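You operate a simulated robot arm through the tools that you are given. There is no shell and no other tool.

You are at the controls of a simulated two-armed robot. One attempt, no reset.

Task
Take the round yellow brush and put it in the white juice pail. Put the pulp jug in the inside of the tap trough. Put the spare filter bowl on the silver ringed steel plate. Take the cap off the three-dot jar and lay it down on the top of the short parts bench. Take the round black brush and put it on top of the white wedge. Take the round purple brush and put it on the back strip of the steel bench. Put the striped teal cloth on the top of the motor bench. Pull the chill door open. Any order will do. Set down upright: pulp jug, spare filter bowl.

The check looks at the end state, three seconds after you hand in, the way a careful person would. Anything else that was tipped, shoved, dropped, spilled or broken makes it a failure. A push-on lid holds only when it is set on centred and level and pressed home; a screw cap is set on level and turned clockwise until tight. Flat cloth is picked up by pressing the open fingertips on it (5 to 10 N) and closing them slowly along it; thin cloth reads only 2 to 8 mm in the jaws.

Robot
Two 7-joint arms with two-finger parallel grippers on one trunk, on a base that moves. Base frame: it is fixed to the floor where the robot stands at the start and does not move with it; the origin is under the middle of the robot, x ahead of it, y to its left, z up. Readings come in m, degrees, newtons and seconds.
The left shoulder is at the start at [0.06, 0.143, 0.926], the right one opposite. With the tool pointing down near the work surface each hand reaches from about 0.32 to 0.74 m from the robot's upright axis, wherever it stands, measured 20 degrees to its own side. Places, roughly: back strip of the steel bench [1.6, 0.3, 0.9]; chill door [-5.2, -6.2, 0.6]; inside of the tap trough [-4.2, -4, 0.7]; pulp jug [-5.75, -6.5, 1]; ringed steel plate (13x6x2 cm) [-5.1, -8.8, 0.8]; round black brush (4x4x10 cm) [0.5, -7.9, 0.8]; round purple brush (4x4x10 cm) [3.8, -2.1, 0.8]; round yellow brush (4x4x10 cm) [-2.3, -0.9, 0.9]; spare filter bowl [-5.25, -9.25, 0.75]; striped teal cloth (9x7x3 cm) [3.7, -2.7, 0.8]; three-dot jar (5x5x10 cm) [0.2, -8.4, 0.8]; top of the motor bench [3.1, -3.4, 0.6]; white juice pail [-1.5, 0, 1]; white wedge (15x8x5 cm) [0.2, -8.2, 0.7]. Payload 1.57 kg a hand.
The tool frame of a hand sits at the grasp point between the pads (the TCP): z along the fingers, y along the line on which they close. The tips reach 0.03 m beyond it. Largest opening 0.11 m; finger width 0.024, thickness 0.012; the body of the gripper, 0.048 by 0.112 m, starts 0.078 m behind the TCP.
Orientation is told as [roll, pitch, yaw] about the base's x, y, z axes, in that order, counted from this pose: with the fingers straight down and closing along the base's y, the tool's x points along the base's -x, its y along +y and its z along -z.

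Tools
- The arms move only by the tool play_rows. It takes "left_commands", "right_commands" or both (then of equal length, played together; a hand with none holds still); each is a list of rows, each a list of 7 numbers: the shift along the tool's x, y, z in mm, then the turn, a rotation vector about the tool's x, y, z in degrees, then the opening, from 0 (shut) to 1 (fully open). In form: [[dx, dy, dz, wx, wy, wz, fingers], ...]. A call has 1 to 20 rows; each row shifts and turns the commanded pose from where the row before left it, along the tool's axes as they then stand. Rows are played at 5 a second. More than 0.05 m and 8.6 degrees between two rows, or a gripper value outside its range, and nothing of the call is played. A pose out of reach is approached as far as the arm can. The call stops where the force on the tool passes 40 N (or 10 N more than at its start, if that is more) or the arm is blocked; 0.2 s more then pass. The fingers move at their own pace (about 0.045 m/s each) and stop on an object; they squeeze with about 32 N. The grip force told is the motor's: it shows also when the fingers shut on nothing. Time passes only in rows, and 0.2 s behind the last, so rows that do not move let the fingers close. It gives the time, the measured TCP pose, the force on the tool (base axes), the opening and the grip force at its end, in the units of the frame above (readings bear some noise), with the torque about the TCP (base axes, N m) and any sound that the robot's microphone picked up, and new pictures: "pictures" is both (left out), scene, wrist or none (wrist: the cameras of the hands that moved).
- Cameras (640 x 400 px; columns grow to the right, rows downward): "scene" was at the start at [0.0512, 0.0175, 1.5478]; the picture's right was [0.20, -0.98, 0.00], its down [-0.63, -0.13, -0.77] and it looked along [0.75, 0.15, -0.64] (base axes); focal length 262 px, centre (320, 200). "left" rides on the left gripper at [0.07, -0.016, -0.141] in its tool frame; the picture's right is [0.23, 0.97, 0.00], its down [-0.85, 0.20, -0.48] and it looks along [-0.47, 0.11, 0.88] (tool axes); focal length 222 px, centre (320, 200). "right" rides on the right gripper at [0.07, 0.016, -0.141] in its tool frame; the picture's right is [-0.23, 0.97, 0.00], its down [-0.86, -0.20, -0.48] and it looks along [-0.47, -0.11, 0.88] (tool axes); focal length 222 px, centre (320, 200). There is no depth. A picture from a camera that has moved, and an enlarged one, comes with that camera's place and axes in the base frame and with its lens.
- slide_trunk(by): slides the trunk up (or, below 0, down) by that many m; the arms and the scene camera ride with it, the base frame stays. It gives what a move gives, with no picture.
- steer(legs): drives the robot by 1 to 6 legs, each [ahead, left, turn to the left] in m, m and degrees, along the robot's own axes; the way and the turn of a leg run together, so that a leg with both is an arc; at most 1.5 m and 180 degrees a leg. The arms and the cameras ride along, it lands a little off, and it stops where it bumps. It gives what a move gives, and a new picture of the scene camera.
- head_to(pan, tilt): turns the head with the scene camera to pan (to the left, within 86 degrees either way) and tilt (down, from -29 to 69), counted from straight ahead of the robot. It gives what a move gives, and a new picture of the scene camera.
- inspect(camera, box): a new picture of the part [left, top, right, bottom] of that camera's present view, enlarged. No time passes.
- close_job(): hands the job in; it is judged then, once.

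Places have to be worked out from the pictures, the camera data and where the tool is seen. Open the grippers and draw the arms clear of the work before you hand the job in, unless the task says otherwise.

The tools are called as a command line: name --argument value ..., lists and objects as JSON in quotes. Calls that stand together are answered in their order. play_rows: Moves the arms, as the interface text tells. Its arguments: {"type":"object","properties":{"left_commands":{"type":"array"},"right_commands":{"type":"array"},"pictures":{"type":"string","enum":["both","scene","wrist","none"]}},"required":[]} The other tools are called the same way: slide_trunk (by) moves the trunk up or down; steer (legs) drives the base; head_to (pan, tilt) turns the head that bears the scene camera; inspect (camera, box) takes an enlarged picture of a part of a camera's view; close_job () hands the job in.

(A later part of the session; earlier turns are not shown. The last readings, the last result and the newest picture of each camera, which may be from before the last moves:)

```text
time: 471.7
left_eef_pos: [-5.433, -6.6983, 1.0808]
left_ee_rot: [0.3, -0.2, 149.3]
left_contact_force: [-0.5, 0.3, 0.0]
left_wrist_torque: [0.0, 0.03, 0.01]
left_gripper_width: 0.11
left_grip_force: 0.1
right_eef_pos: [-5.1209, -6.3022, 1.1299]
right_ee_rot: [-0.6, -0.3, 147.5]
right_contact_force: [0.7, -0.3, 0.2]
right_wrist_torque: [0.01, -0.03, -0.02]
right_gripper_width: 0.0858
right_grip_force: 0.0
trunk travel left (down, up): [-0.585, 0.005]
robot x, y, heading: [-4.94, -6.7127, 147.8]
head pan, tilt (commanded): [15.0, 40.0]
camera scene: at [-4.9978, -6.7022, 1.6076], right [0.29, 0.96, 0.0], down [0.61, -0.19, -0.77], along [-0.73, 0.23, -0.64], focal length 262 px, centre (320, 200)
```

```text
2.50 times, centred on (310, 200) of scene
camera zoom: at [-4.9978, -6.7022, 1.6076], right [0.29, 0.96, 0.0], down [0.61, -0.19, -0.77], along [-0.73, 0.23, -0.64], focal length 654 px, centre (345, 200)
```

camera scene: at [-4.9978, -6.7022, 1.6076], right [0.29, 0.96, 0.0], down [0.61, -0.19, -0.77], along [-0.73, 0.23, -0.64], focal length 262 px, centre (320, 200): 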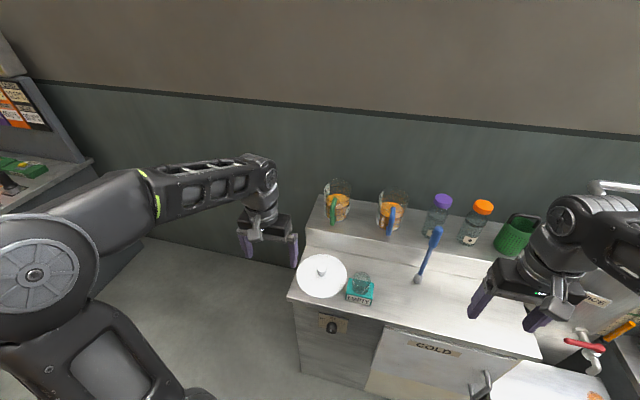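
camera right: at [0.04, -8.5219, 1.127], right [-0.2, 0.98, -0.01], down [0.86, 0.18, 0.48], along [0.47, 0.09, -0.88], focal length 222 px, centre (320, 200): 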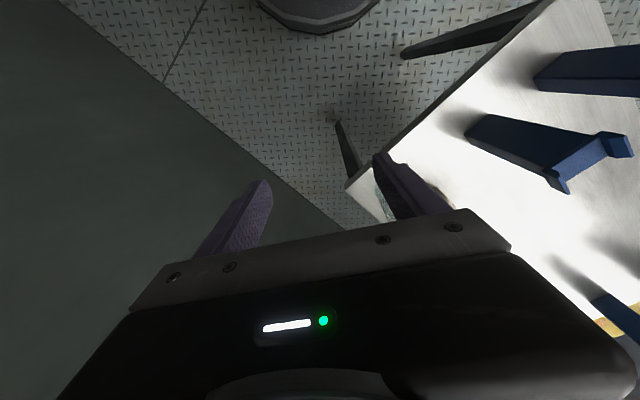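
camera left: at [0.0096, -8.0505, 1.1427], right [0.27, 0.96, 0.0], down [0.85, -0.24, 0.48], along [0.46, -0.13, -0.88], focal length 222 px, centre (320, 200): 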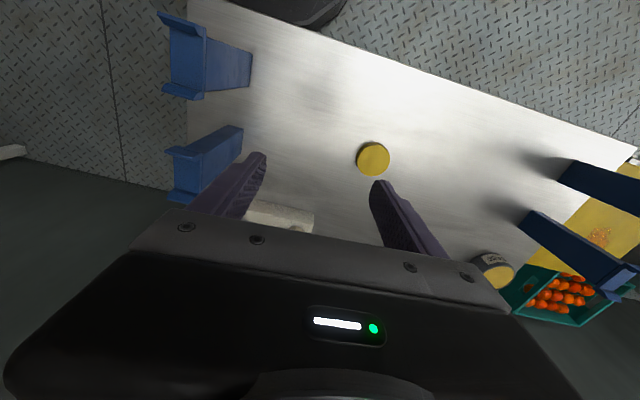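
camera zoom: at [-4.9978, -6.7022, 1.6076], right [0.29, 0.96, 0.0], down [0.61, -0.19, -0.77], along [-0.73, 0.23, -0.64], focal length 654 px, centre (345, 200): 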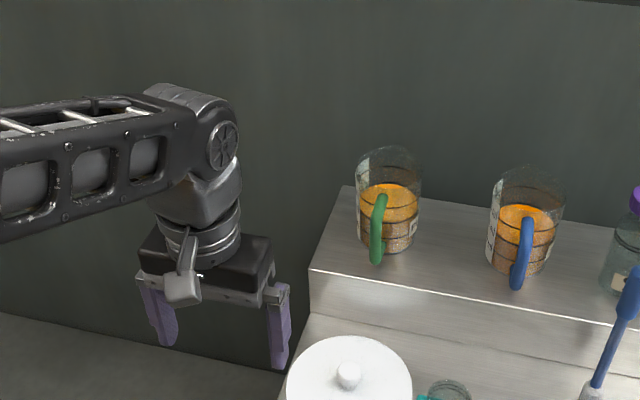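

The pulp jug (about 9 cm wide, rim z≈1.07) stands at (-5.657, -6.428) with its handle toward me, so a left-right grip on the body works. I raise the trunk fully and creep 11 cm closer.

slide_trunk --by 0.005

steer --legs '[[0.11, 0, 0]]'

inspect --camera "scene" --box '[240, 160, 420, 290]'

inspect --camera "left" --box '[0, 0, 640, 400]'

```text
time: 472.3
left_eef_pos: [-5.433, -6.6979, 1.0861]
left_ee_rot: [0.2, 0.0, 149.3]
left_contact_force: [-0.4, -0.3, 0.3]
left_wrist_torque: [0.04, -0.03, 0.05]
left_gripper_width: 0.11
left_grip_force: 0.1
right_eef_pos: [-5.1206, -6.3032, 1.1355]
right_ee_rot: [-0.5, -0.2, 147.5]
right_contact_force: [0.3, 0.0, 0.2]
right_wrist_torque: [0.0, 0.03, 0.03]
right_gripper_width: 0.0858
right_grip_force: 0.2
trunk travel left (down, up): [-0.59, 0.0]
robot x, y, heading: [-4.9401, -6.7104, 147.6]
head pan, tilt (commanded): [15.0, 40.0]
```

```text
time: 473.5
left_eef_pos: [-5.5266, -6.6409, 1.0852]
left_ee_rot: [0.3, 0.0, 149.4]
left_contact_force: [-0.3, -0.5, -0.2]
left_wrist_torque: [-0.01, 0.0, 0.01]
left_gripper_width: 0.1103
left_grip_force: 0.0
right_eef_pos: [-5.2143, -6.2453, 1.1356]
right_ee_rot: [-0.5, -0.1, 147.6]
right_contact_force: [-1.2, 0.4, 0.4]
right_wrist_torque: [-0.01, -0.07, 0.01]
right_gripper_width: 0.0859
right_grip_force: 0.1
trunk travel left (down, up): [-0.59, 0.0]
robot x, y, heading: [-5.0353, -6.6522, 148.2]
head pan, tilt (commanded): [15.0, 40.0]
camera scene: at [-5.0913, -6.6436, 1.6125], right [0.29, 0.96, 0.0], down [0.62, -0.19, -0.77], along [-0.73, 0.22, -0.64], focal length 262 px, centre (320, 200)
```

scene: 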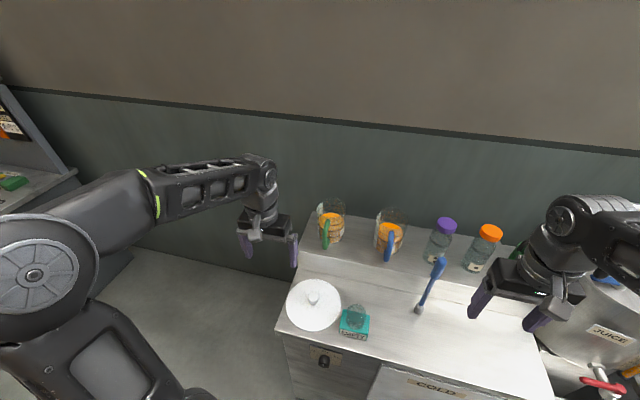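

```text
3.08 times, centred on (330, 225) of scene
camera zoom: at [-5.0913, -6.6436, 1.6125], right [0.29, 0.96, 0.0], down [0.62, -0.19, -0.77], along [-0.73, 0.22, -0.64], focal length 805 px, centre (289, 123)
```

zoom: 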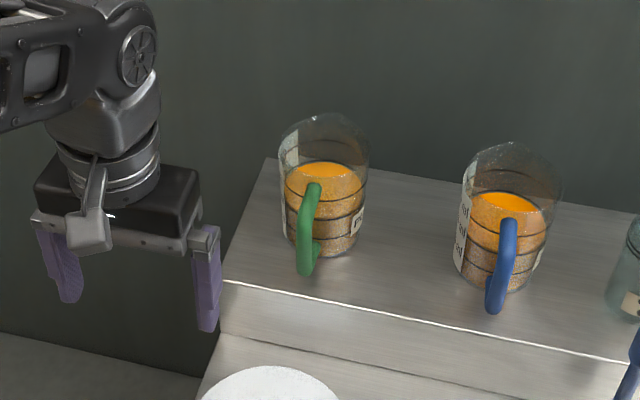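

```text
1.00 times, centred on (320, 200) of left (not enlarged: the box is as wide or as high as the picture)
camera zoom: at [-5.4579, -6.6617, 1.2264], right [-0.3, -0.95, 0.0], down [-0.84, 0.26, 0.48], along [-0.46, 0.14, -0.88], focal length 222 px, centre (320, 200)
```

zoom: 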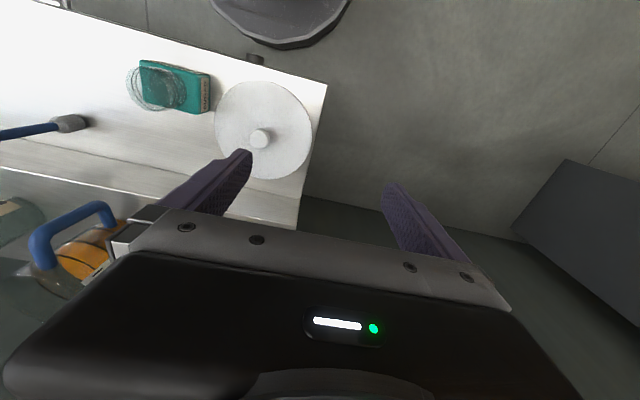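

I tilt the left hand 20° forward (pads stay parallel to the jug's sides) and bring it above the jug.

play_rows --left_commands '[[0, 0, -24, 0, -6.7, 0, 1], [-2.8, 0, -23.8, 0, -6.7, 0, 1], [0, 0, 0, 0, -6.6, 0, 1], [-35, -19.2, 12.7, 0, 0, 0, 1], [-35, -19.2, 12.7, 0, 0, 0, 1], [-35, -19.2, 12.7, 0, 0, 0, 1], [-35, -19.2, 12.7, 0, 0, 0, 1], [-35, -19.2, 12.7, 0, 0, 0, 1], [0, 0, 0, 0, 0, 0, 1]]'

```text
time: 475.5
left_eef_pos: [-5.6353, -6.4652, 1.1368]
left_ee_rot: [0.1, -20.1, 149.4]
left_contact_force: [-0.6, 0.4, -0.5]
left_wrist_torque: [0.02, 0.03, 0.02]
left_gripper_width: 0.1099
left_grip_force: 0.1
right_eef_pos: [-5.2139, -6.2472, 1.1359]
right_ee_rot: [-0.6, -0.2, 147.7]
right_contact_force: [0.3, 0.6, 0.4]
right_wrist_torque: [0.01, -0.04, -0.03]
right_gripper_width: 0.0859
right_grip_force: 0.1
trunk travel left (down, up): [-0.59, 0.0]
robot x, y, heading: [-5.0342, -6.6516, 148.0]
head pan, tilt (commanded): [15.0, 40.0]
camera scene: at [-5.089, -6.6456, 1.6127], right [0.29, 0.96, 0.0], down [0.61, -0.19, -0.77], along [-0.73, 0.22, -0.64], focal length 262 px, centre (320, 200)
camera left: at [-5.5291, -6.5084, 1.2449], right [-0.31, -0.95, -0.07], down [-0.65, 0.16, 0.74], along [-0.69, 0.28, -0.66], focal length 222 px, centre (320, 200)
```

scene: 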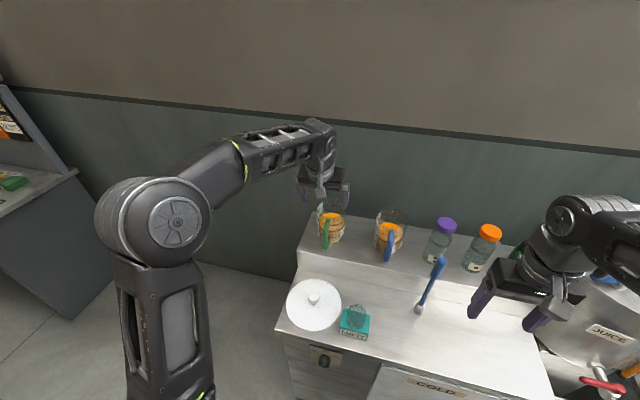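
left: 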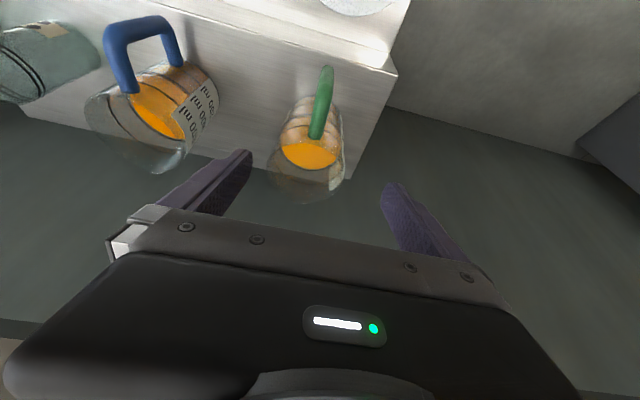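

Jug is nearly between the fingers. I fine-align (4 cm forward, 1.5 cm right) and check again before descending.

play_rows --left_commands '[[-19.7, -7.5, 7.2, 0, 0, 0, 1], [-19.7, -7.5, 7.2, 0, 0, 0, 1], [0, 0, 0, 0, 0, 0, 1]]'

inspect --camera "scene" --box '[270, 130, 410, 260]'

inspect --camera "left" --box '[200, 60, 440, 240]'

```text
time: 476.3
left_eef_pos: [-5.664, -6.4295, 1.1336]
left_ee_rot: [0.2, -20.1, 149.4]
left_contact_force: [1.0, -0.8, -0.3]
left_wrist_torque: [0.02, 0.02, 0.01]
left_gripper_width: 0.1099
left_grip_force: 0.1
right_eef_pos: [-5.2137, -6.247, 1.135]
right_ee_rot: [-0.5, -0.2, 147.8]
right_contact_force: [0.3, -0.5, 0.1]
right_wrist_torque: [0.03, 0.02, 0.04]
right_gripper_width: 0.0857
right_grip_force: 0.0
trunk travel left (down, up): [-0.59, 0.0]
robot x, y, heading: [-5.031, -6.6515, 147.6]
head pan, tilt (commanded): [15.0, 40.0]
camera scene: at [-5.0894, -6.645, 1.6126], right [0.29, 0.96, 0.0], down [0.61, -0.19, -0.77], along [-0.73, 0.22, -0.64], focal length 262 px, centre (320, 200)
camera left: at [-5.558, -6.4736, 1.243], right [-0.31, -0.95, -0.07], down [-0.65, 0.16, 0.74], along [-0.69, 0.28, -0.67], focal length 222 px, centre (320, 200)
```

scene: 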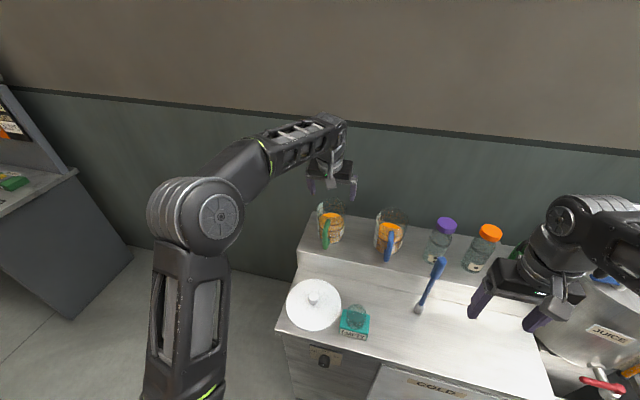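
left: 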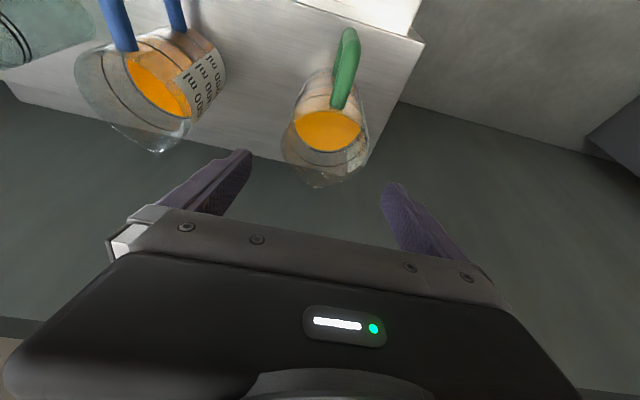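

```text
3.08 times, centred on (340, 195) of scene
camera zoom: at [-5.0894, -6.645, 1.6126], right [0.29, 0.96, 0.0], down [0.61, -0.19, -0.77], along [-0.73, 0.22, -0.64], focal length 805 px, centre (258, 215)
```

zoom: 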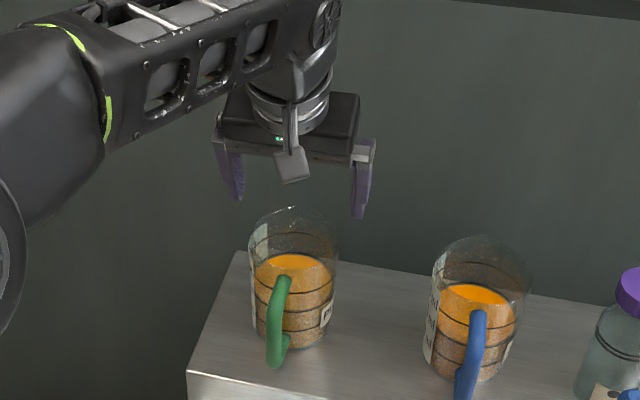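

```text
2.22 times, centred on (320, 150) of left
camera zoom: at [-5.558, -6.4736, 1.243], right [-0.31, -0.95, -0.07], down [-0.65, 0.16, 0.74], along [-0.69, 0.28, -0.67], focal length 494 px, centre (320, 311)
```

zoom: 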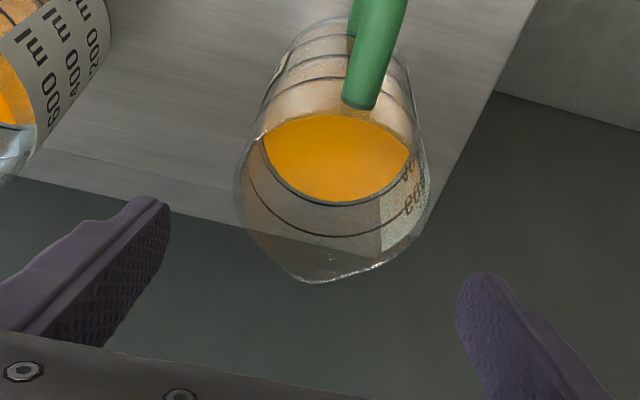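

Aligned within 2–3 mm. I descend in steps so the pads straddle the upper body of the jug.

play_rows --left_commands '[[10.3, 0, 28.2, 0, 0, 0, 1], [10.3, 0, 28.2, 0, 0, 0, 1], [10.3, 0, 28.2, 0, 0, 0, 1], [0, 0, 0, 0, 0, 0, 1]]'

inspect --camera "scene" --box '[270, 130, 410, 260]'

```text
time: 477.3
left_eef_pos: [-5.6643, -6.4291, 1.0427]
left_ee_rot: [0.2, -20.1, 149.3]
left_contact_force: [0.7, -0.4, 0.1]
left_wrist_torque: [0.0, -0.01, 0.0]
left_gripper_width: 0.1097
left_grip_force: 0.1
right_eef_pos: [-5.2146, -6.2454, 1.1355]
right_ee_rot: [-0.5, -0.2, 147.6]
right_contact_force: [0.3, 0.2, -0.3]
right_wrist_torque: [0.0, 0.0, 0.0]
right_gripper_width: 0.0857
right_grip_force: 0.0
trunk travel left (down, up): [-0.59, 0.0]
robot x, y, heading: [-5.0344, -6.6521, 148.0]
head pan, tilt (commanded): [15.0, 40.0]
camera scene: at [-5.0894, -6.6447, 1.6126], right [0.29, 0.96, 0.0], down [0.61, -0.19, -0.77], along [-0.73, 0.22, -0.64], focal length 262 px, centre (320, 200)
camera left: at [-5.5588, -6.4721, 1.1518], right [-0.31, -0.95, -0.07], down [-0.65, 0.16, 0.74], along [-0.69, 0.28, -0.67], focal length 222 px, centre (320, 200)
```

scene: 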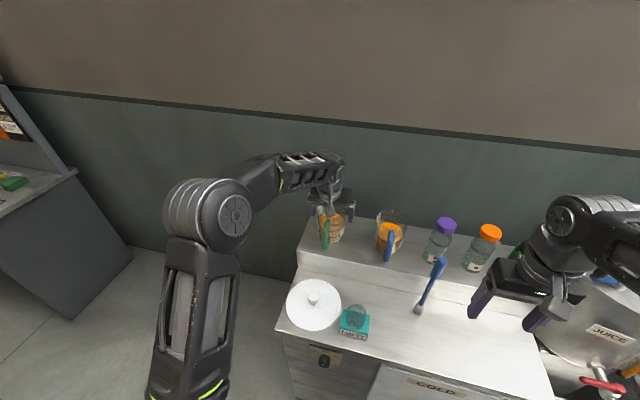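
left: 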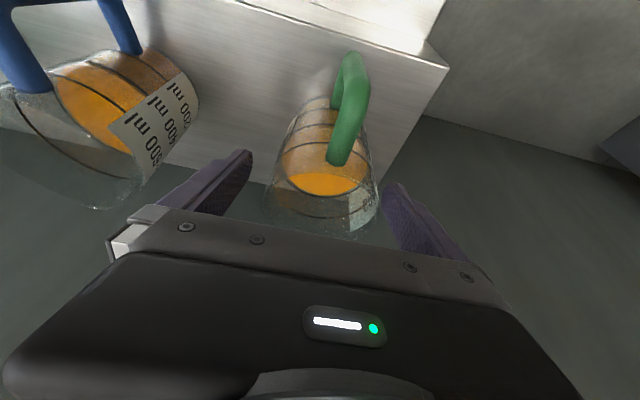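

```text
3.08 times, centred on (340, 195) of scene
camera zoom: at [-5.0894, -6.6447, 1.6126], right [0.29, 0.96, 0.0], down [0.61, -0.19, -0.77], along [-0.73, 0.22, -0.64], focal length 805 px, centre (258, 215)
```

zoom: 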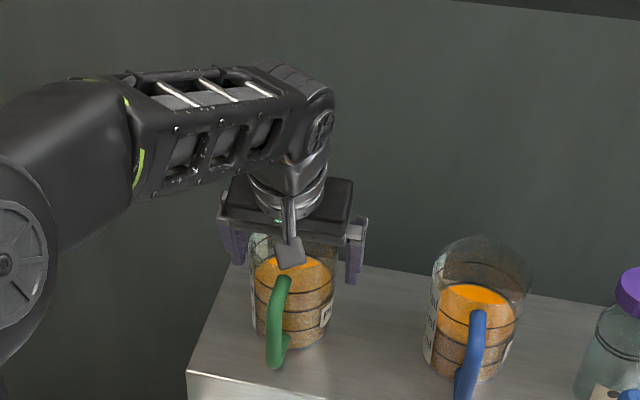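

The jug sits between the fingers; I shift 4 mm to my left to centre it, descend another 2.5 cm, and close gently.

play_rows --left_commands '[[0, 4, 0, 0, 0, 0, 1], [4.3, 0, 11.7, 0, 0, 0, 1], [4.3, 0, 11.7, 0, 0, 0, 1], [0, 0, 0, 0, 0, 0, 1]]' --pictures "wrist"

```text
time: 478.3
left_eef_pos: [-5.6675, -6.4343, 1.0197]
left_ee_rot: [0.2, -20.0, 149.4]
left_contact_force: [0.2, 0.5, 0.6]
left_wrist_torque: [0.02, 0.0, 0.01]
left_gripper_width: 0.1101
left_grip_force: 0.0
right_eef_pos: [-5.2133, -6.2464, 1.1355]
right_ee_rot: [-0.5, -0.3, 147.6]
right_contact_force: [-0.2, -0.1, 0.0]
right_wrist_torque: [-0.03, 0.01, 0.02]
right_gripper_width: 0.086
right_grip_force: 0.0
trunk travel left (down, up): [-0.59, 0.0]
robot x, y, heading: [-5.0319, -6.6511, 148.2]
head pan, tilt (commanded): [15.0, 40.0]
camera left: at [-5.5607, -6.4773, 1.1278], right [-0.31, -0.95, -0.07], down [-0.65, 0.16, 0.74], along [-0.69, 0.28, -0.67], focal length 222 px, centre (320, 200)
```

left: 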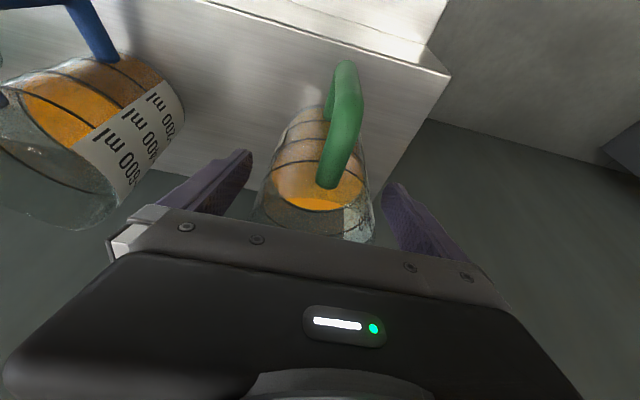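

play_rows --left_commands '[[0, 0, 0, 0, 0, 0, 0.92], [0, 0, 0, 0, 0, 0, 0.87], [0, 0, 0, 0, 0, 0, 0.82], [0, 0, 0, 0, 0, 0, 0.78], [0, 0, 0, 0, 0, 0, 0.7], [0, 0, 0, 0, 0, 0, 0.5], [0, 0, 0, 0, 0, 0, 0.5]]'

inspect --camera "scene" --box '[270, 130, 410, 260]'

```text
time: 479.9
left_eef_pos: [-5.6669, -6.4346, 1.0191]
left_ee_rot: [0.3, -20.1, 149.4]
left_contact_force: [-1.5, -1.8, 1.0]
left_wrist_torque: [-0.05, 0.06, 0.01]
left_gripper_width: 0.085
left_grip_force: 32.4
right_eef_pos: [-5.2147, -6.2467, 1.1351]
right_ee_rot: [-0.5, -0.2, 147.6]
right_contact_force: [0.6, 0.7, 0.1]
right_wrist_torque: [-0.01, 0.01, 0.04]
right_gripper_width: 0.0856
right_grip_force: 0.0
trunk travel left (down, up): [-0.59, 0.0]
robot x, y, heading: [-5.0293, -6.6548, 148.0]
head pan, tilt (commanded): [15.0, 40.0]
camera scene: at [-5.0899, -6.6448, 1.6126], right [0.29, 0.96, 0.0], down [0.61, -0.19, -0.77], along [-0.73, 0.22, -0.64], focal length 262 px, centre (320, 200)
camera left: at [-5.5609, -6.4775, 1.1278], right [-0.31, -0.95, -0.07], down [-0.65, 0.16, 0.74], along [-0.69, 0.28, -0.67], focal length 222 px, centre (320, 200)
```

scene: 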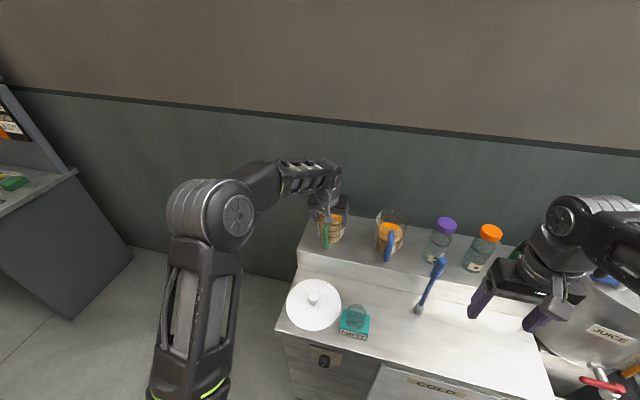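
left: 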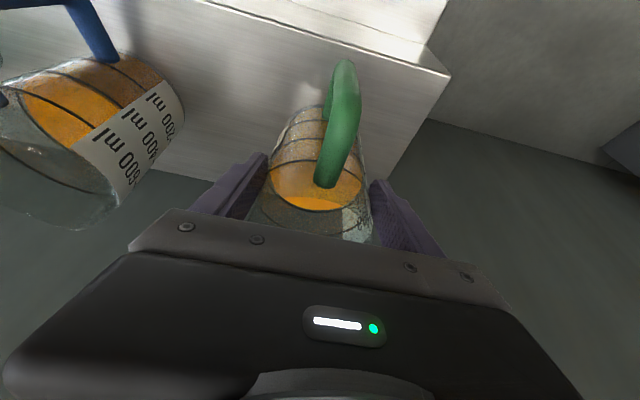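

```text
3.08 times, centred on (340, 195) of scene
camera zoom: at [-5.0899, -6.6448, 1.6126], right [0.29, 0.96, 0.0], down [0.61, -0.19, -0.77], along [-0.73, 0.22, -0.64], focal length 805 px, centre (258, 215)
```

zoom: 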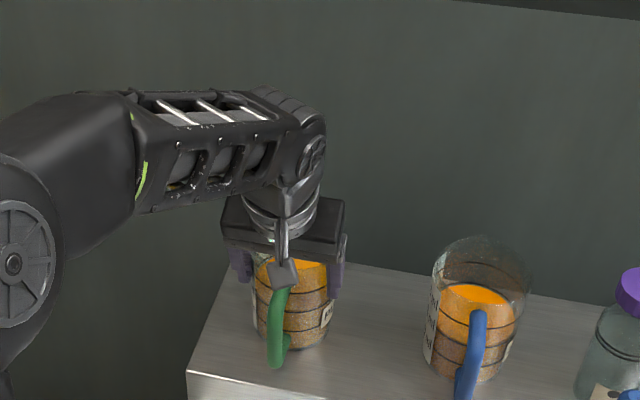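

Jug gripped at 85 mm with 32 N. I lift it slowly 3 cm and check it hangs upright.

play_rows --left_commands '[[-1.7, 0, -4.7, 0, 0, 0, 0.3], [-2.7, 0, -7.5, 0, 0, 0, 0.3], [-2.7, 0, -7.5, 0, 0, 0, 0.3], [-3.4, 0, -9.4, 0, 0, 0, 0.3], [0, 0, 0, 0, 0, 0, 0.3]]'

inspect --camera "scene" --box '[270, 130, 410, 260]'

```text
time: 481.1
left_eef_pos: [-5.666, -6.4329, 1.0492]
left_ee_rot: [0.2, -19.9, 149.4]
left_contact_force: [0.0, 0.3, -5.3]
left_wrist_torque: [-0.04, -0.04, 0.02]
left_gripper_width: 0.0851
left_grip_force: 32.0
right_eef_pos: [-5.2149, -6.2461, 1.1345]
right_ee_rot: [-0.5, -0.2, 147.6]
right_contact_force: [-0.3, 0.0, 0.5]
right_wrist_torque: [0.01, 0.01, 0.02]
right_gripper_width: 0.0861
right_grip_force: 0.1
trunk travel left (down, up): [-0.59, 0.0]
robot x, y, heading: [-5.0314, -6.6522, 148.1]
head pan, tilt (commanded): [15.0, 40.0]
camera scene: at [-5.0904, -6.6443, 1.6126], right [0.29, 0.96, 0.0], down [0.61, -0.19, -0.77], along [-0.73, 0.22, -0.64], focal length 262 px, centre (320, 200)
camera left: at [-5.5605, -6.4762, 1.1581], right [-0.31, -0.95, -0.07], down [-0.65, 0.16, 0.74], along [-0.69, 0.28, -0.67], focal length 222 px, centre (320, 200)
```

scene: 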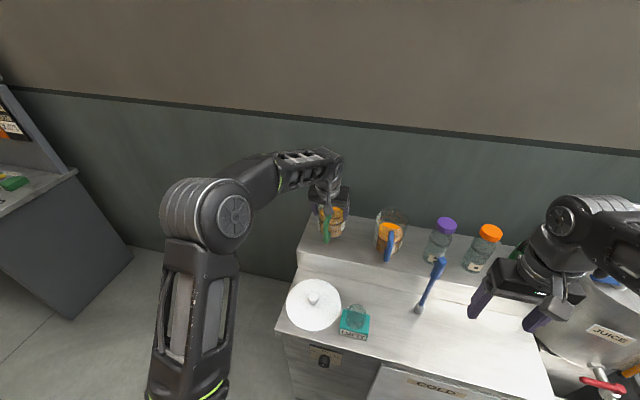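
left: 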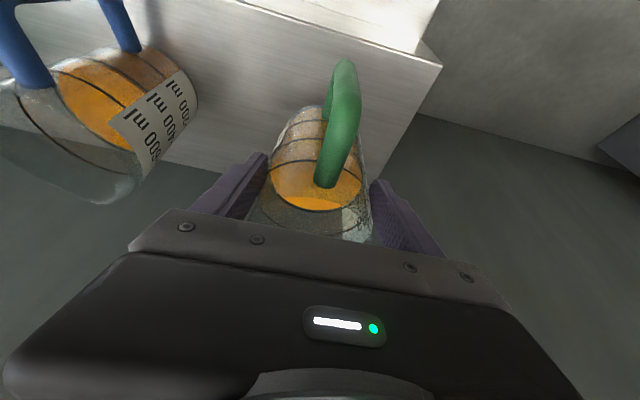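

```text
3.08 times, centred on (340, 195) of scene
camera zoom: at [-5.0904, -6.6443, 1.6126], right [0.29, 0.96, 0.0], down [0.61, -0.19, -0.77], along [-0.73, 0.22, -0.64], focal length 805 px, centre (258, 215)
```

zoom: 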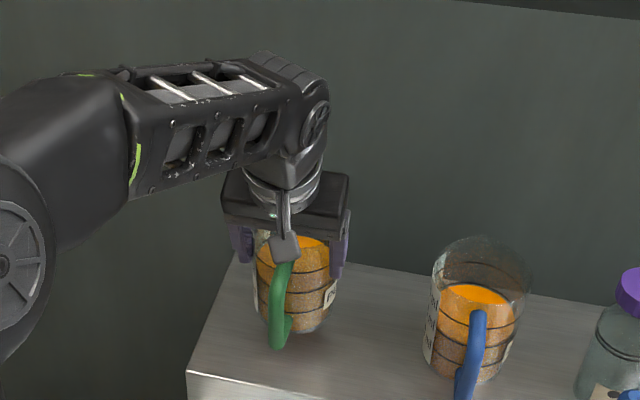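

The jug hangs upright, weight about 5.3 N. I draw it back gently and a little higher.

play_rows --left_commands '[[-1.7, 0, -4.7, 0, 0, 0, 0.3], [6, 0, -13, 0, 0, 0, 0.3], [16, 0, -16, 0, 0, 0, 0.3], [21, 0, -14.5, 0, 0, 0, 0.3], [23.5, 0, -8.5, 0, 0, 0, 0.3], [23.5, 0, -8.5, 0, 0, 0, 0.3], [23.5, 0, -8.5, 0, 0, 0, 0.3], [23.5, 0, -8.5, 0, 0, 0, 0.3], [23.5, 0, -8.5, 0, 0, 0, 0.3], [23.5, 0, -8.5, 0, 0, 0, 0.3], [12, 0, -4.3, 0, 0, 0, 0.3], [0, 0, 0, 0, 0, 0, 0.3]]'

inspect --camera "scene" --box '[220, 150, 400, 320]'

```text
time: 483.7
left_eef_pos: [-5.4781, -6.5448, 1.0794]
left_ee_rot: [0.3, -20.1, 149.4]
left_contact_force: [0.5, -0.8, -4.9]
left_wrist_torque: [-0.02, -0.08, 0.0]
left_gripper_width: 0.0851
left_grip_force: 32.1
right_eef_pos: [-5.215, -6.2454, 1.1348]
right_ee_rot: [-0.5, -0.2, 147.6]
right_contact_force: [0.2, 0.4, 0.2]
right_wrist_torque: [0.0, 0.02, -0.01]
right_gripper_width: 0.0859
right_grip_force: 0.1
trunk travel left (down, up): [-0.59, 0.0]
robot x, y, heading: [-5.0326, -6.656, 148.1]
head pan, tilt (commanded): [15.0, 40.0]
camera scene: at [-5.0901, -6.6444, 1.6126], right [0.29, 0.96, 0.0], down [0.61, -0.19, -0.77], along [-0.73, 0.22, -0.64], focal length 262 px, centre (320, 200)
camera left: at [-5.3722, -6.5875, 1.1885], right [-0.31, -0.95, -0.07], down [-0.65, 0.16, 0.74], along [-0.69, 0.28, -0.67], focal length 222 px, centre (320, 200)
```

scene: 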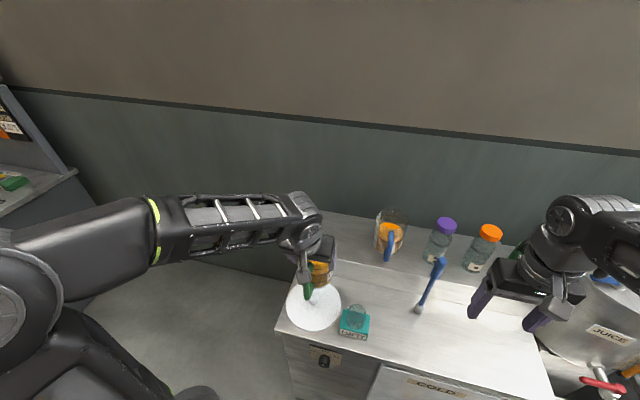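
left: 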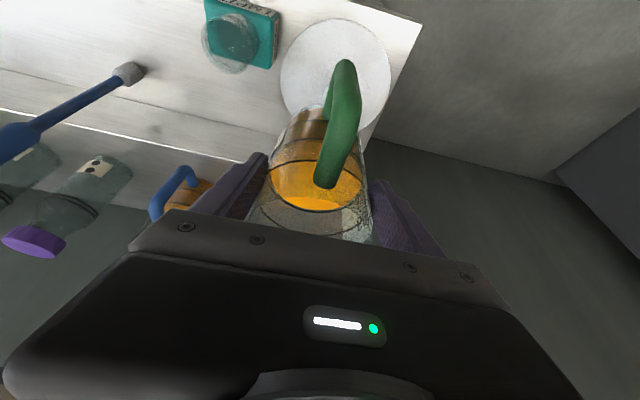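

```text
2.35 times, centred on (310, 235) of scene
camera zoom: at [-5.0901, -6.6444, 1.6126], right [0.29, 0.96, 0.0], down [0.61, -0.19, -0.77], along [-0.73, 0.22, -0.64], focal length 616 px, centre (344, 118)
```

zoom: 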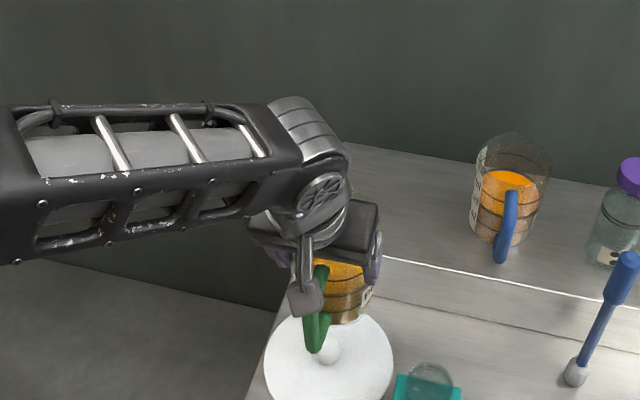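

Jug is secure. I back off 0.3 m and strafe right along the benches to the tap trough.

steer --legs '[[-0.3, 0, 0], [0, -1.35, 0], [0, -1.3, 0]]'

head_to --pan 0 --tilt 35

```text
time: 498.2
left_eef_pos: [-3.7787, -4.4601, 1.0793]
left_ee_rot: [0.2, -20.0, 147.9]
left_contact_force: [0.2, 0.0, -5.1]
left_wrist_torque: [-0.07, -0.06, 0.01]
left_gripper_width: 0.0852
left_grip_force: 32.1
right_eef_pos: [-3.5074, -4.1693, 1.135]
right_ee_rot: [-0.5, -0.2, 146.2]
right_contact_force: [0.3, 1.1, -0.4]
right_wrist_torque: [-0.08, 0.01, 0.0]
right_gripper_width: 0.0862
right_grip_force: 0.0
trunk travel left (down, up): [-0.59, 0.0]
robot x, y, heading: [-3.3342, -4.5815, 147.0]
head pan, tilt (commanded): [15.0, 40.0]
camera scene: at [-3.3931, -4.5699, 1.6126], right [0.32, 0.95, 0.0], down [0.61, -0.2, -0.77], along [-0.73, 0.24, -0.64], focal length 262 px, centre (320, 200)
```

scene: 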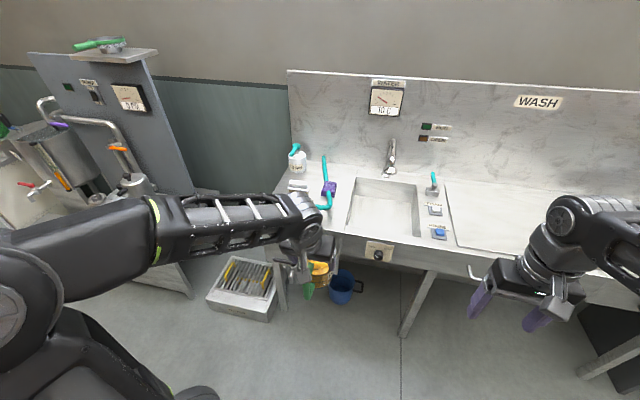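

```text
time: 499.0
left_eef_pos: [-3.779, -4.4612, 1.0792]
left_ee_rot: [0.2, -19.9, 147.8]
left_contact_force: [-1.0, 0.0, -5.4]
left_wrist_torque: [-0.01, -0.04, 0.03]
left_gripper_width: 0.0848
left_grip_force: 32.5
right_eef_pos: [-3.5087, -4.1669, 1.1354]
right_ee_rot: [-0.6, -0.2, 146.2]
right_contact_force: [-0.2, -0.1, 0.8]
right_wrist_torque: [0.02, -0.02, 0.02]
right_gripper_width: 0.0856
right_grip_force: 0.1
trunk travel left (down, up): [-0.59, 0.0]
robot x, y, heading: [-3.3317, -4.5818, 146.6]
head pan, tilt (commanded): [0.0, 35.0]
camera scene: at [-3.3862, -4.5487, 1.6201], right [0.55, 0.83, 0.0], down [0.48, -0.32, -0.82], along [-0.68, 0.45, -0.57], focal length 262 px, centre (320, 200)
```

scene: 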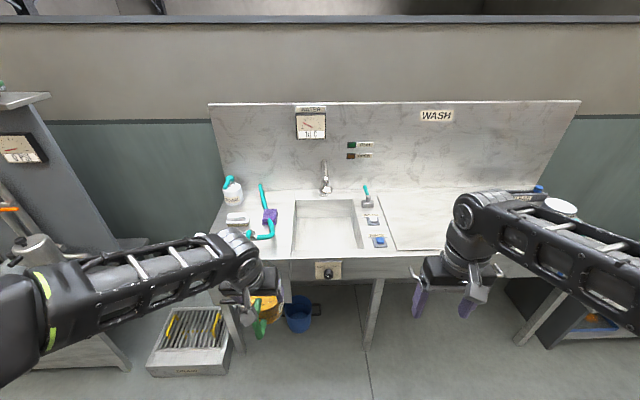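

inspect --camera "scene" --box '[200, 130, 440, 290]'

```text
2.50 times, centred on (320, 210) of scene
camera zoom: at [-3.3862, -4.5487, 1.6201], right [0.55, 0.83, 0.0], down [0.48, -0.32, -0.82], along [-0.68, 0.45, -0.57], focal length 654 px, centre (320, 175)
```

zoom: 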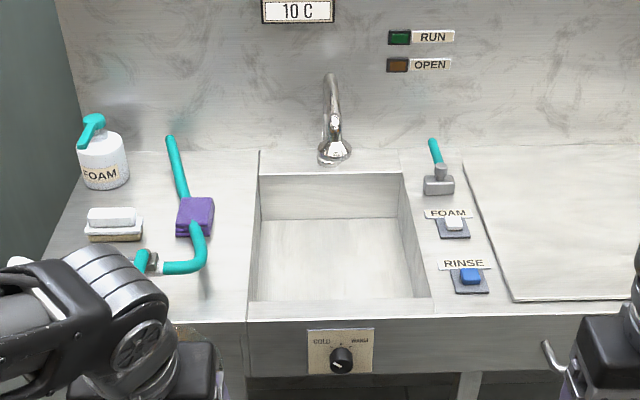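

The basin is about 0.30×0.35 m, rim z≈0.85, floor ≈0.74, centre (-4.12, -4.03), tap at its back. I shift right and move up to it, keeping the jug high.

steer --legs '[[0, -0.17, 0], [0.32, 0, 0]]'

head_to --pan 10 --tilt 50

inspect --camera "scene" --box '[220, 110, 420, 250]'

```text
time: 502.2
left_eef_pos: [-3.9533, -4.1383, 1.0787]
left_ee_rot: [0.2, -20.0, 147.9]
left_contact_force: [-0.5, -0.3, -5.6]
left_wrist_torque: [-0.09, -0.04, 0.01]
left_gripper_width: 0.0849
left_grip_force: 32.4
right_eef_pos: [-3.681, -3.8459, 1.1352]
right_ee_rot: [-0.5, -0.2, 146.3]
right_contact_force: [0.3, 0.5, 0.6]
right_wrist_torque: [0.03, -0.03, 0.01]
right_gripper_width: 0.0855
right_grip_force: 0.1
trunk travel left (down, up): [-0.59, 0.0]
robot x, y, heading: [-3.5073, -4.258, 146.5]
head pan, tilt (commanded): [0.0, 35.0]
camera scene: at [-3.5604, -4.226, 1.6201], right [0.55, 0.83, 0.0], down [0.48, -0.32, -0.82], along [-0.68, 0.45, -0.57], focal length 262 px, centre (320, 200)
```

scene: 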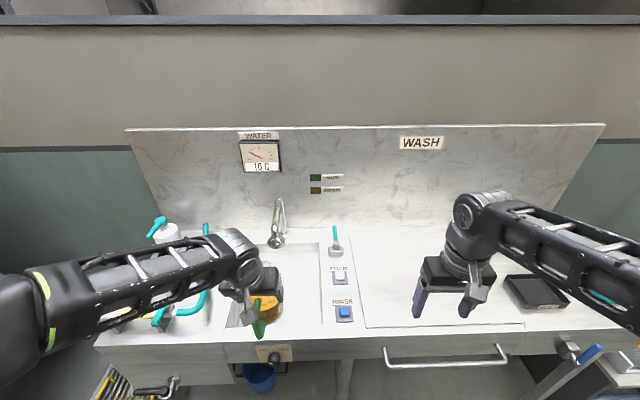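

```text
time: 503.0
left_eef_pos: [-3.9514, -4.1391, 1.0801]
left_ee_rot: [0.2, -20.1, 147.9]
left_contact_force: [0.7, -0.8, -5.5]
left_wrist_torque: [-0.06, -0.05, -0.02]
left_gripper_width: 0.0851
left_grip_force: 31.8
right_eef_pos: [-3.6823, -3.8472, 1.135]
right_ee_rot: [-0.5, -0.2, 146.2]
right_contact_force: [0.3, 0.3, -0.6]
right_wrist_torque: [-0.01, 0.01, 0.0]
right_gripper_width: 0.0858
right_grip_force: 0.1
trunk travel left (down, up): [-0.59, 0.0]
robot x, y, heading: [-3.5088, -4.2623, 146.6]
head pan, tilt (commanded): [10.0, 50.0]
camera scene: at [-3.5565, -4.2445, 1.5985], right [0.4, 0.92, 0.0], down [0.7, -0.31, -0.64], along [-0.59, 0.26, -0.77], focal length 262 px, centre (320, 200)
```

scene: 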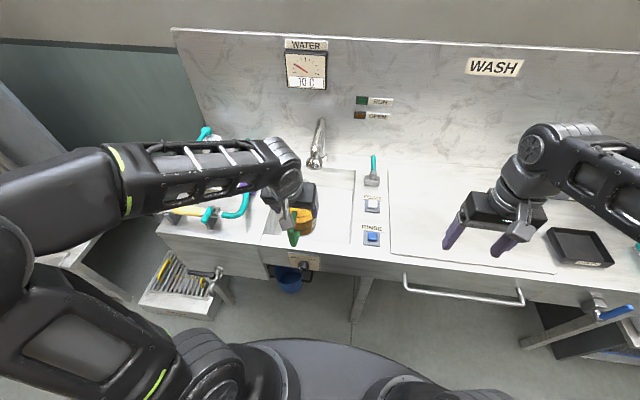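

```text
2.86 times, centred on (320, 180) of scene
camera zoom: at [-3.5565, -4.2445, 1.5985], right [0.4, 0.92, 0.0], down [0.7, -0.31, -0.64], along [-0.59, 0.26, -0.77], focal length 748 px, centre (320, 257)
```

zoom: 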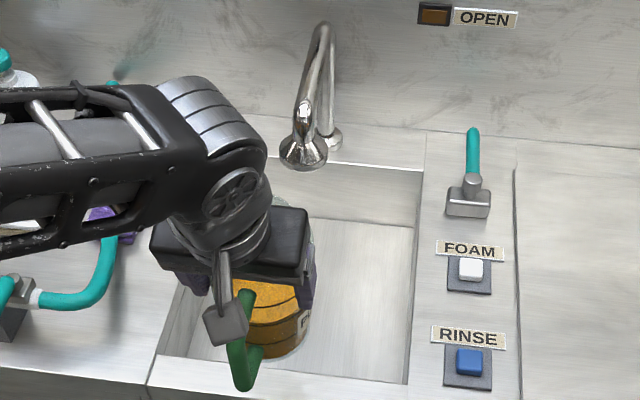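

The tap's spout hangs at about (-4.18, -4.0, z .98), so I'll set the jug down in the front half of the basin, 9 cm short of the spout. I lower a bit, then move forward over the basin.

play_rows --left_commands '[[5, 0, 14, 0, 0, 0, 0.3], [8, 0, 22, 0, 0, 0, 0.3], [7, 0, 20, 0, 0, 0, 0.3], [-15, 0, 5.5, 0, 0, 0, 0.3], [-25.1, 0, 9.1, 0, 0, 0, 0.3], [-25.1, 0, 9.1, 0, 0, 0, 0.3], [-25.1, 0, 9.1, 0, 0, 0, 0.3], [-25.1, 0, 9.1, 0, 0, 0, 0.3], [-20, 0, 7.3, 0, 0, 0, 0.3], [-14, 0, 5, 0, 0, 0, 0.3], [0, 0, 0, 0, 0, 0, 0.3]]'

inspect --camera "scene" --box '[220, 90, 420, 260]'

```text
time: 505.4
left_eef_pos: [-4.0825, -4.0599, 1.0176]
left_ee_rot: [0.3, -19.4, 147.9]
left_contact_force: [26.8, -19.9, -11.2]
left_wrist_torque: [0.06, 0.05, 0.2]
left_gripper_width: 0.0851
left_grip_force: 31.9
right_eef_pos: [-3.6779, -3.8493, 1.1363]
right_ee_rot: [-0.5, -0.4, 146.2]
right_contact_force: [0.4, -0.9, -1.1]
right_wrist_torque: [-0.02, -0.04, -0.02]
right_gripper_width: 0.0859
right_grip_force: 0.2
trunk travel left (down, up): [-0.59, 0.0]
robot x, y, heading: [-3.5059, -4.2587, 146.5]
head pan, tilt (commanded): [10.0, 50.0]
camera scene: at [-3.5526, -4.2479, 1.5984], right [0.4, 0.92, 0.0], down [0.7, -0.3, -0.64], along [-0.59, 0.26, -0.76], focal length 262 px, centre (320, 200)
camera left: at [-3.9779, -4.1041, 1.1278], right [-0.33, -0.94, -0.07], down [-0.65, 0.18, 0.74], along [-0.68, 0.29, -0.67], focal length 222 px, centre (320, 200)
```

scene: 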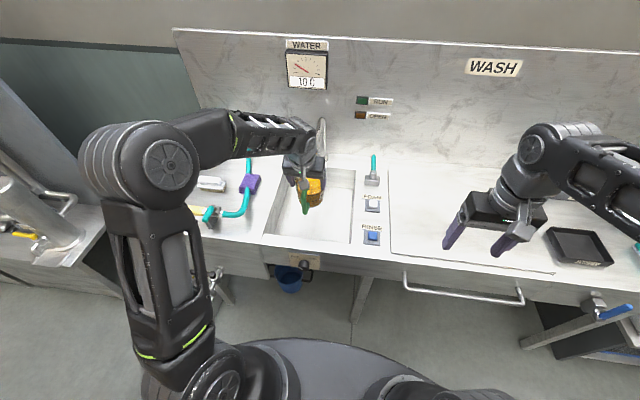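
left: 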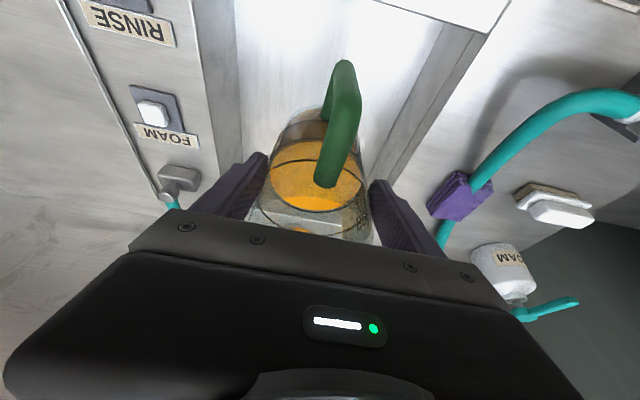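

```text
2.35 times, centred on (320, 175) of scene
camera zoom: at [-3.5526, -4.2479, 1.5984], right [0.4, 0.92, 0.0], down [0.7, -0.3, -0.64], along [-0.59, 0.26, -0.76], focal length 616 px, centre (320, 259)
```

zoom: 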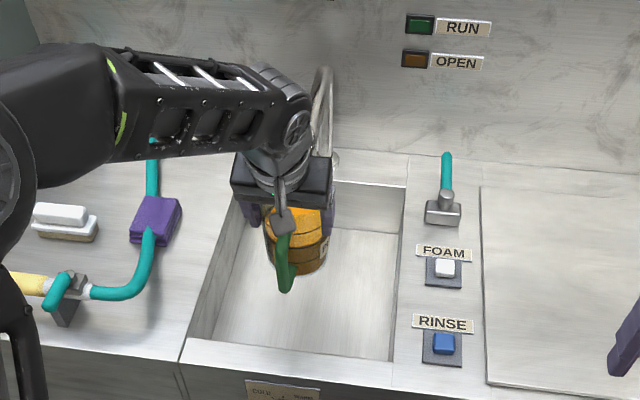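

The hand touched the tap (33 N). I back off 2 cm at once and check.

play_rows --left_commands '[[9.4, 0, -3.4, 0, 0, 0, 0.3], [9.4, 0, -3.4, 0, 0, 0, 0.3], [0, 0, 0, 0, 0, 0, 0.3]]'

inspect --camera "scene" --box '[260, 100, 380, 230]'

```text
time: 506.2
left_eef_pos: [-4.071, -4.0646, 1.0203]
left_ee_rot: [0.2, -20.1, 147.8]
left_contact_force: [1.6, 0.2, -5.0]
left_wrist_torque: [-0.05, -0.06, 0.01]
left_gripper_width: 0.0848
left_grip_force: 31.7
right_eef_pos: [-3.6802, -3.8466, 1.1348]
right_ee_rot: [-0.5, -0.2, 146.2]
right_contact_force: [0.6, 0.1, 0.1]
right_wrist_torque: [-0.03, -0.04, -0.02]
right_gripper_width: 0.0861
right_grip_force: 0.0
trunk travel left (down, up): [-0.59, 0.0]
robot x, y, heading: [-3.5084, -4.2585, 146.4]
head pan, tilt (commanded): [10.0, 50.0]
camera scene: at [-3.5572, -4.244, 1.5984], right [0.4, 0.92, 0.0], down [0.7, -0.31, -0.64], along [-0.59, 0.26, -0.77], focal length 262 px, centre (320, 200)
camera left: at [-3.9667, -4.1107, 1.1293], right [-0.34, -0.94, -0.07], down [-0.65, 0.17, 0.74], along [-0.69, 0.3, -0.66], focal length 222 px, centre (320, 200)
```

scene: 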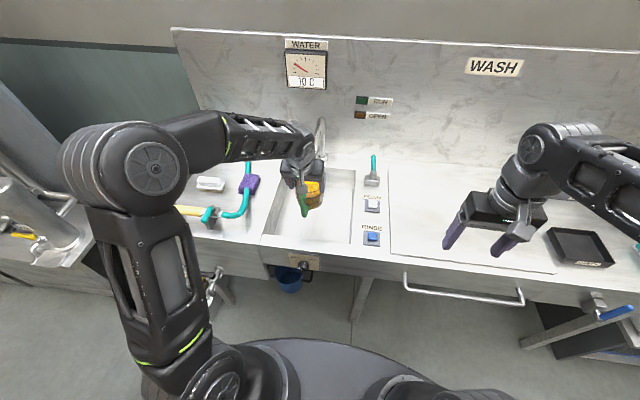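
left: 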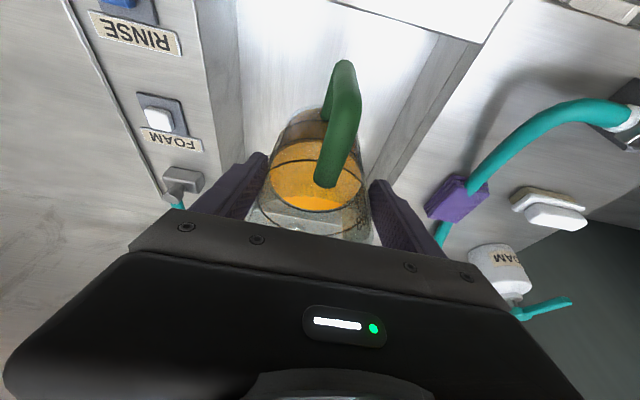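

```text
3.08 times, centred on (320, 165) of scene
camera zoom: at [-3.5572, -4.244, 1.5984], right [0.4, 0.92, 0.0], down [0.7, -0.31, -0.64], along [-0.59, 0.26, -0.77], focal length 805 px, centre (320, 308)
```

zoom: 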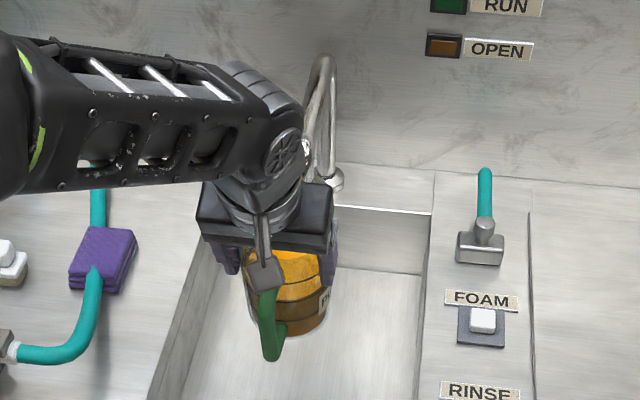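

Free again (only the 5 N weight). The handle will clear the front rim by ~1.5 cm, so I descend straight down here.

play_rows --left_commands '[[5, 0, 14, 0, 0, 0, 0.3], [8.5, 0, 23.5, 0, 0, 0, 0.3], [8.5, 0, 23.5, 0, 0, 0, 0.3], [8.5, 0, 23.5, 0, 0, 0, 0.3], [6, 0, 16.5, 0, 0, 0, 0.3], [0, 0, 0, 0, 0, 0, 0.3]]'

inspect --camera "scene" --box '[240, 120, 380, 280]'

```text
time: 507.6
left_eef_pos: [-4.0697, -4.0648, 0.9119]
left_ee_rot: [0.2, -19.9, 147.9]
left_contact_force: [0.5, 0.1, -5.1]
left_wrist_torque: [0.01, -0.07, -0.01]
left_gripper_width: 0.0853
left_grip_force: 31.8
right_eef_pos: [-3.6811, -3.8458, 1.1351]
right_ee_rot: [-0.5, -0.2, 146.2]
right_contact_force: [0.1, 0.2, -0.4]
right_wrist_torque: [0.02, -0.01, -0.03]
right_gripper_width: 0.0859
right_grip_force: 0.0
trunk travel left (down, up): [-0.59, 0.0]
robot x, y, heading: [-3.5092, -4.259, 146.8]
head pan, tilt (commanded): [10.0, 50.0]
camera scene: at [-3.5566, -4.2446, 1.5984], right [0.4, 0.92, 0.0], down [0.7, -0.31, -0.64], along [-0.59, 0.26, -0.77], focal length 262 px, centre (320, 200)
camera left: at [-3.9652, -4.11, 1.0213], right [-0.34, -0.94, -0.07], down [-0.65, 0.17, 0.74], along [-0.68, 0.3, -0.67], focal length 222 px, centre (320, 200)
```

scene: 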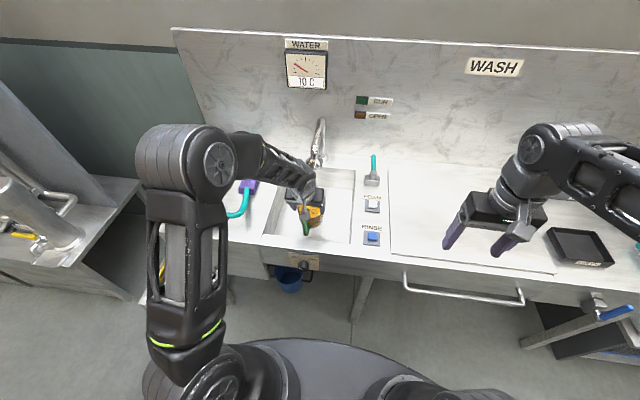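
left: 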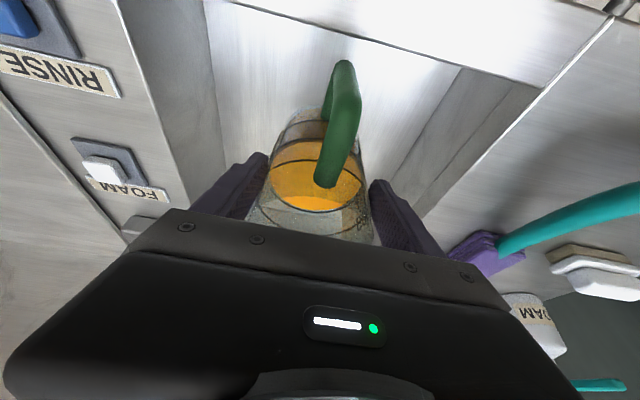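

```text
2.50 times, centred on (310, 200) of scene
camera zoom: at [-3.5566, -4.2446, 1.5984], right [0.4, 0.92, 0.0], down [0.7, -0.31, -0.64], along [-0.59, 0.26, -0.77], focal length 654 px, centre (345, 200)
```

zoom: 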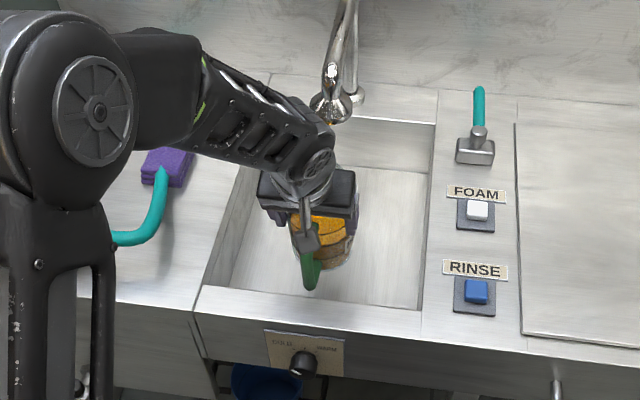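

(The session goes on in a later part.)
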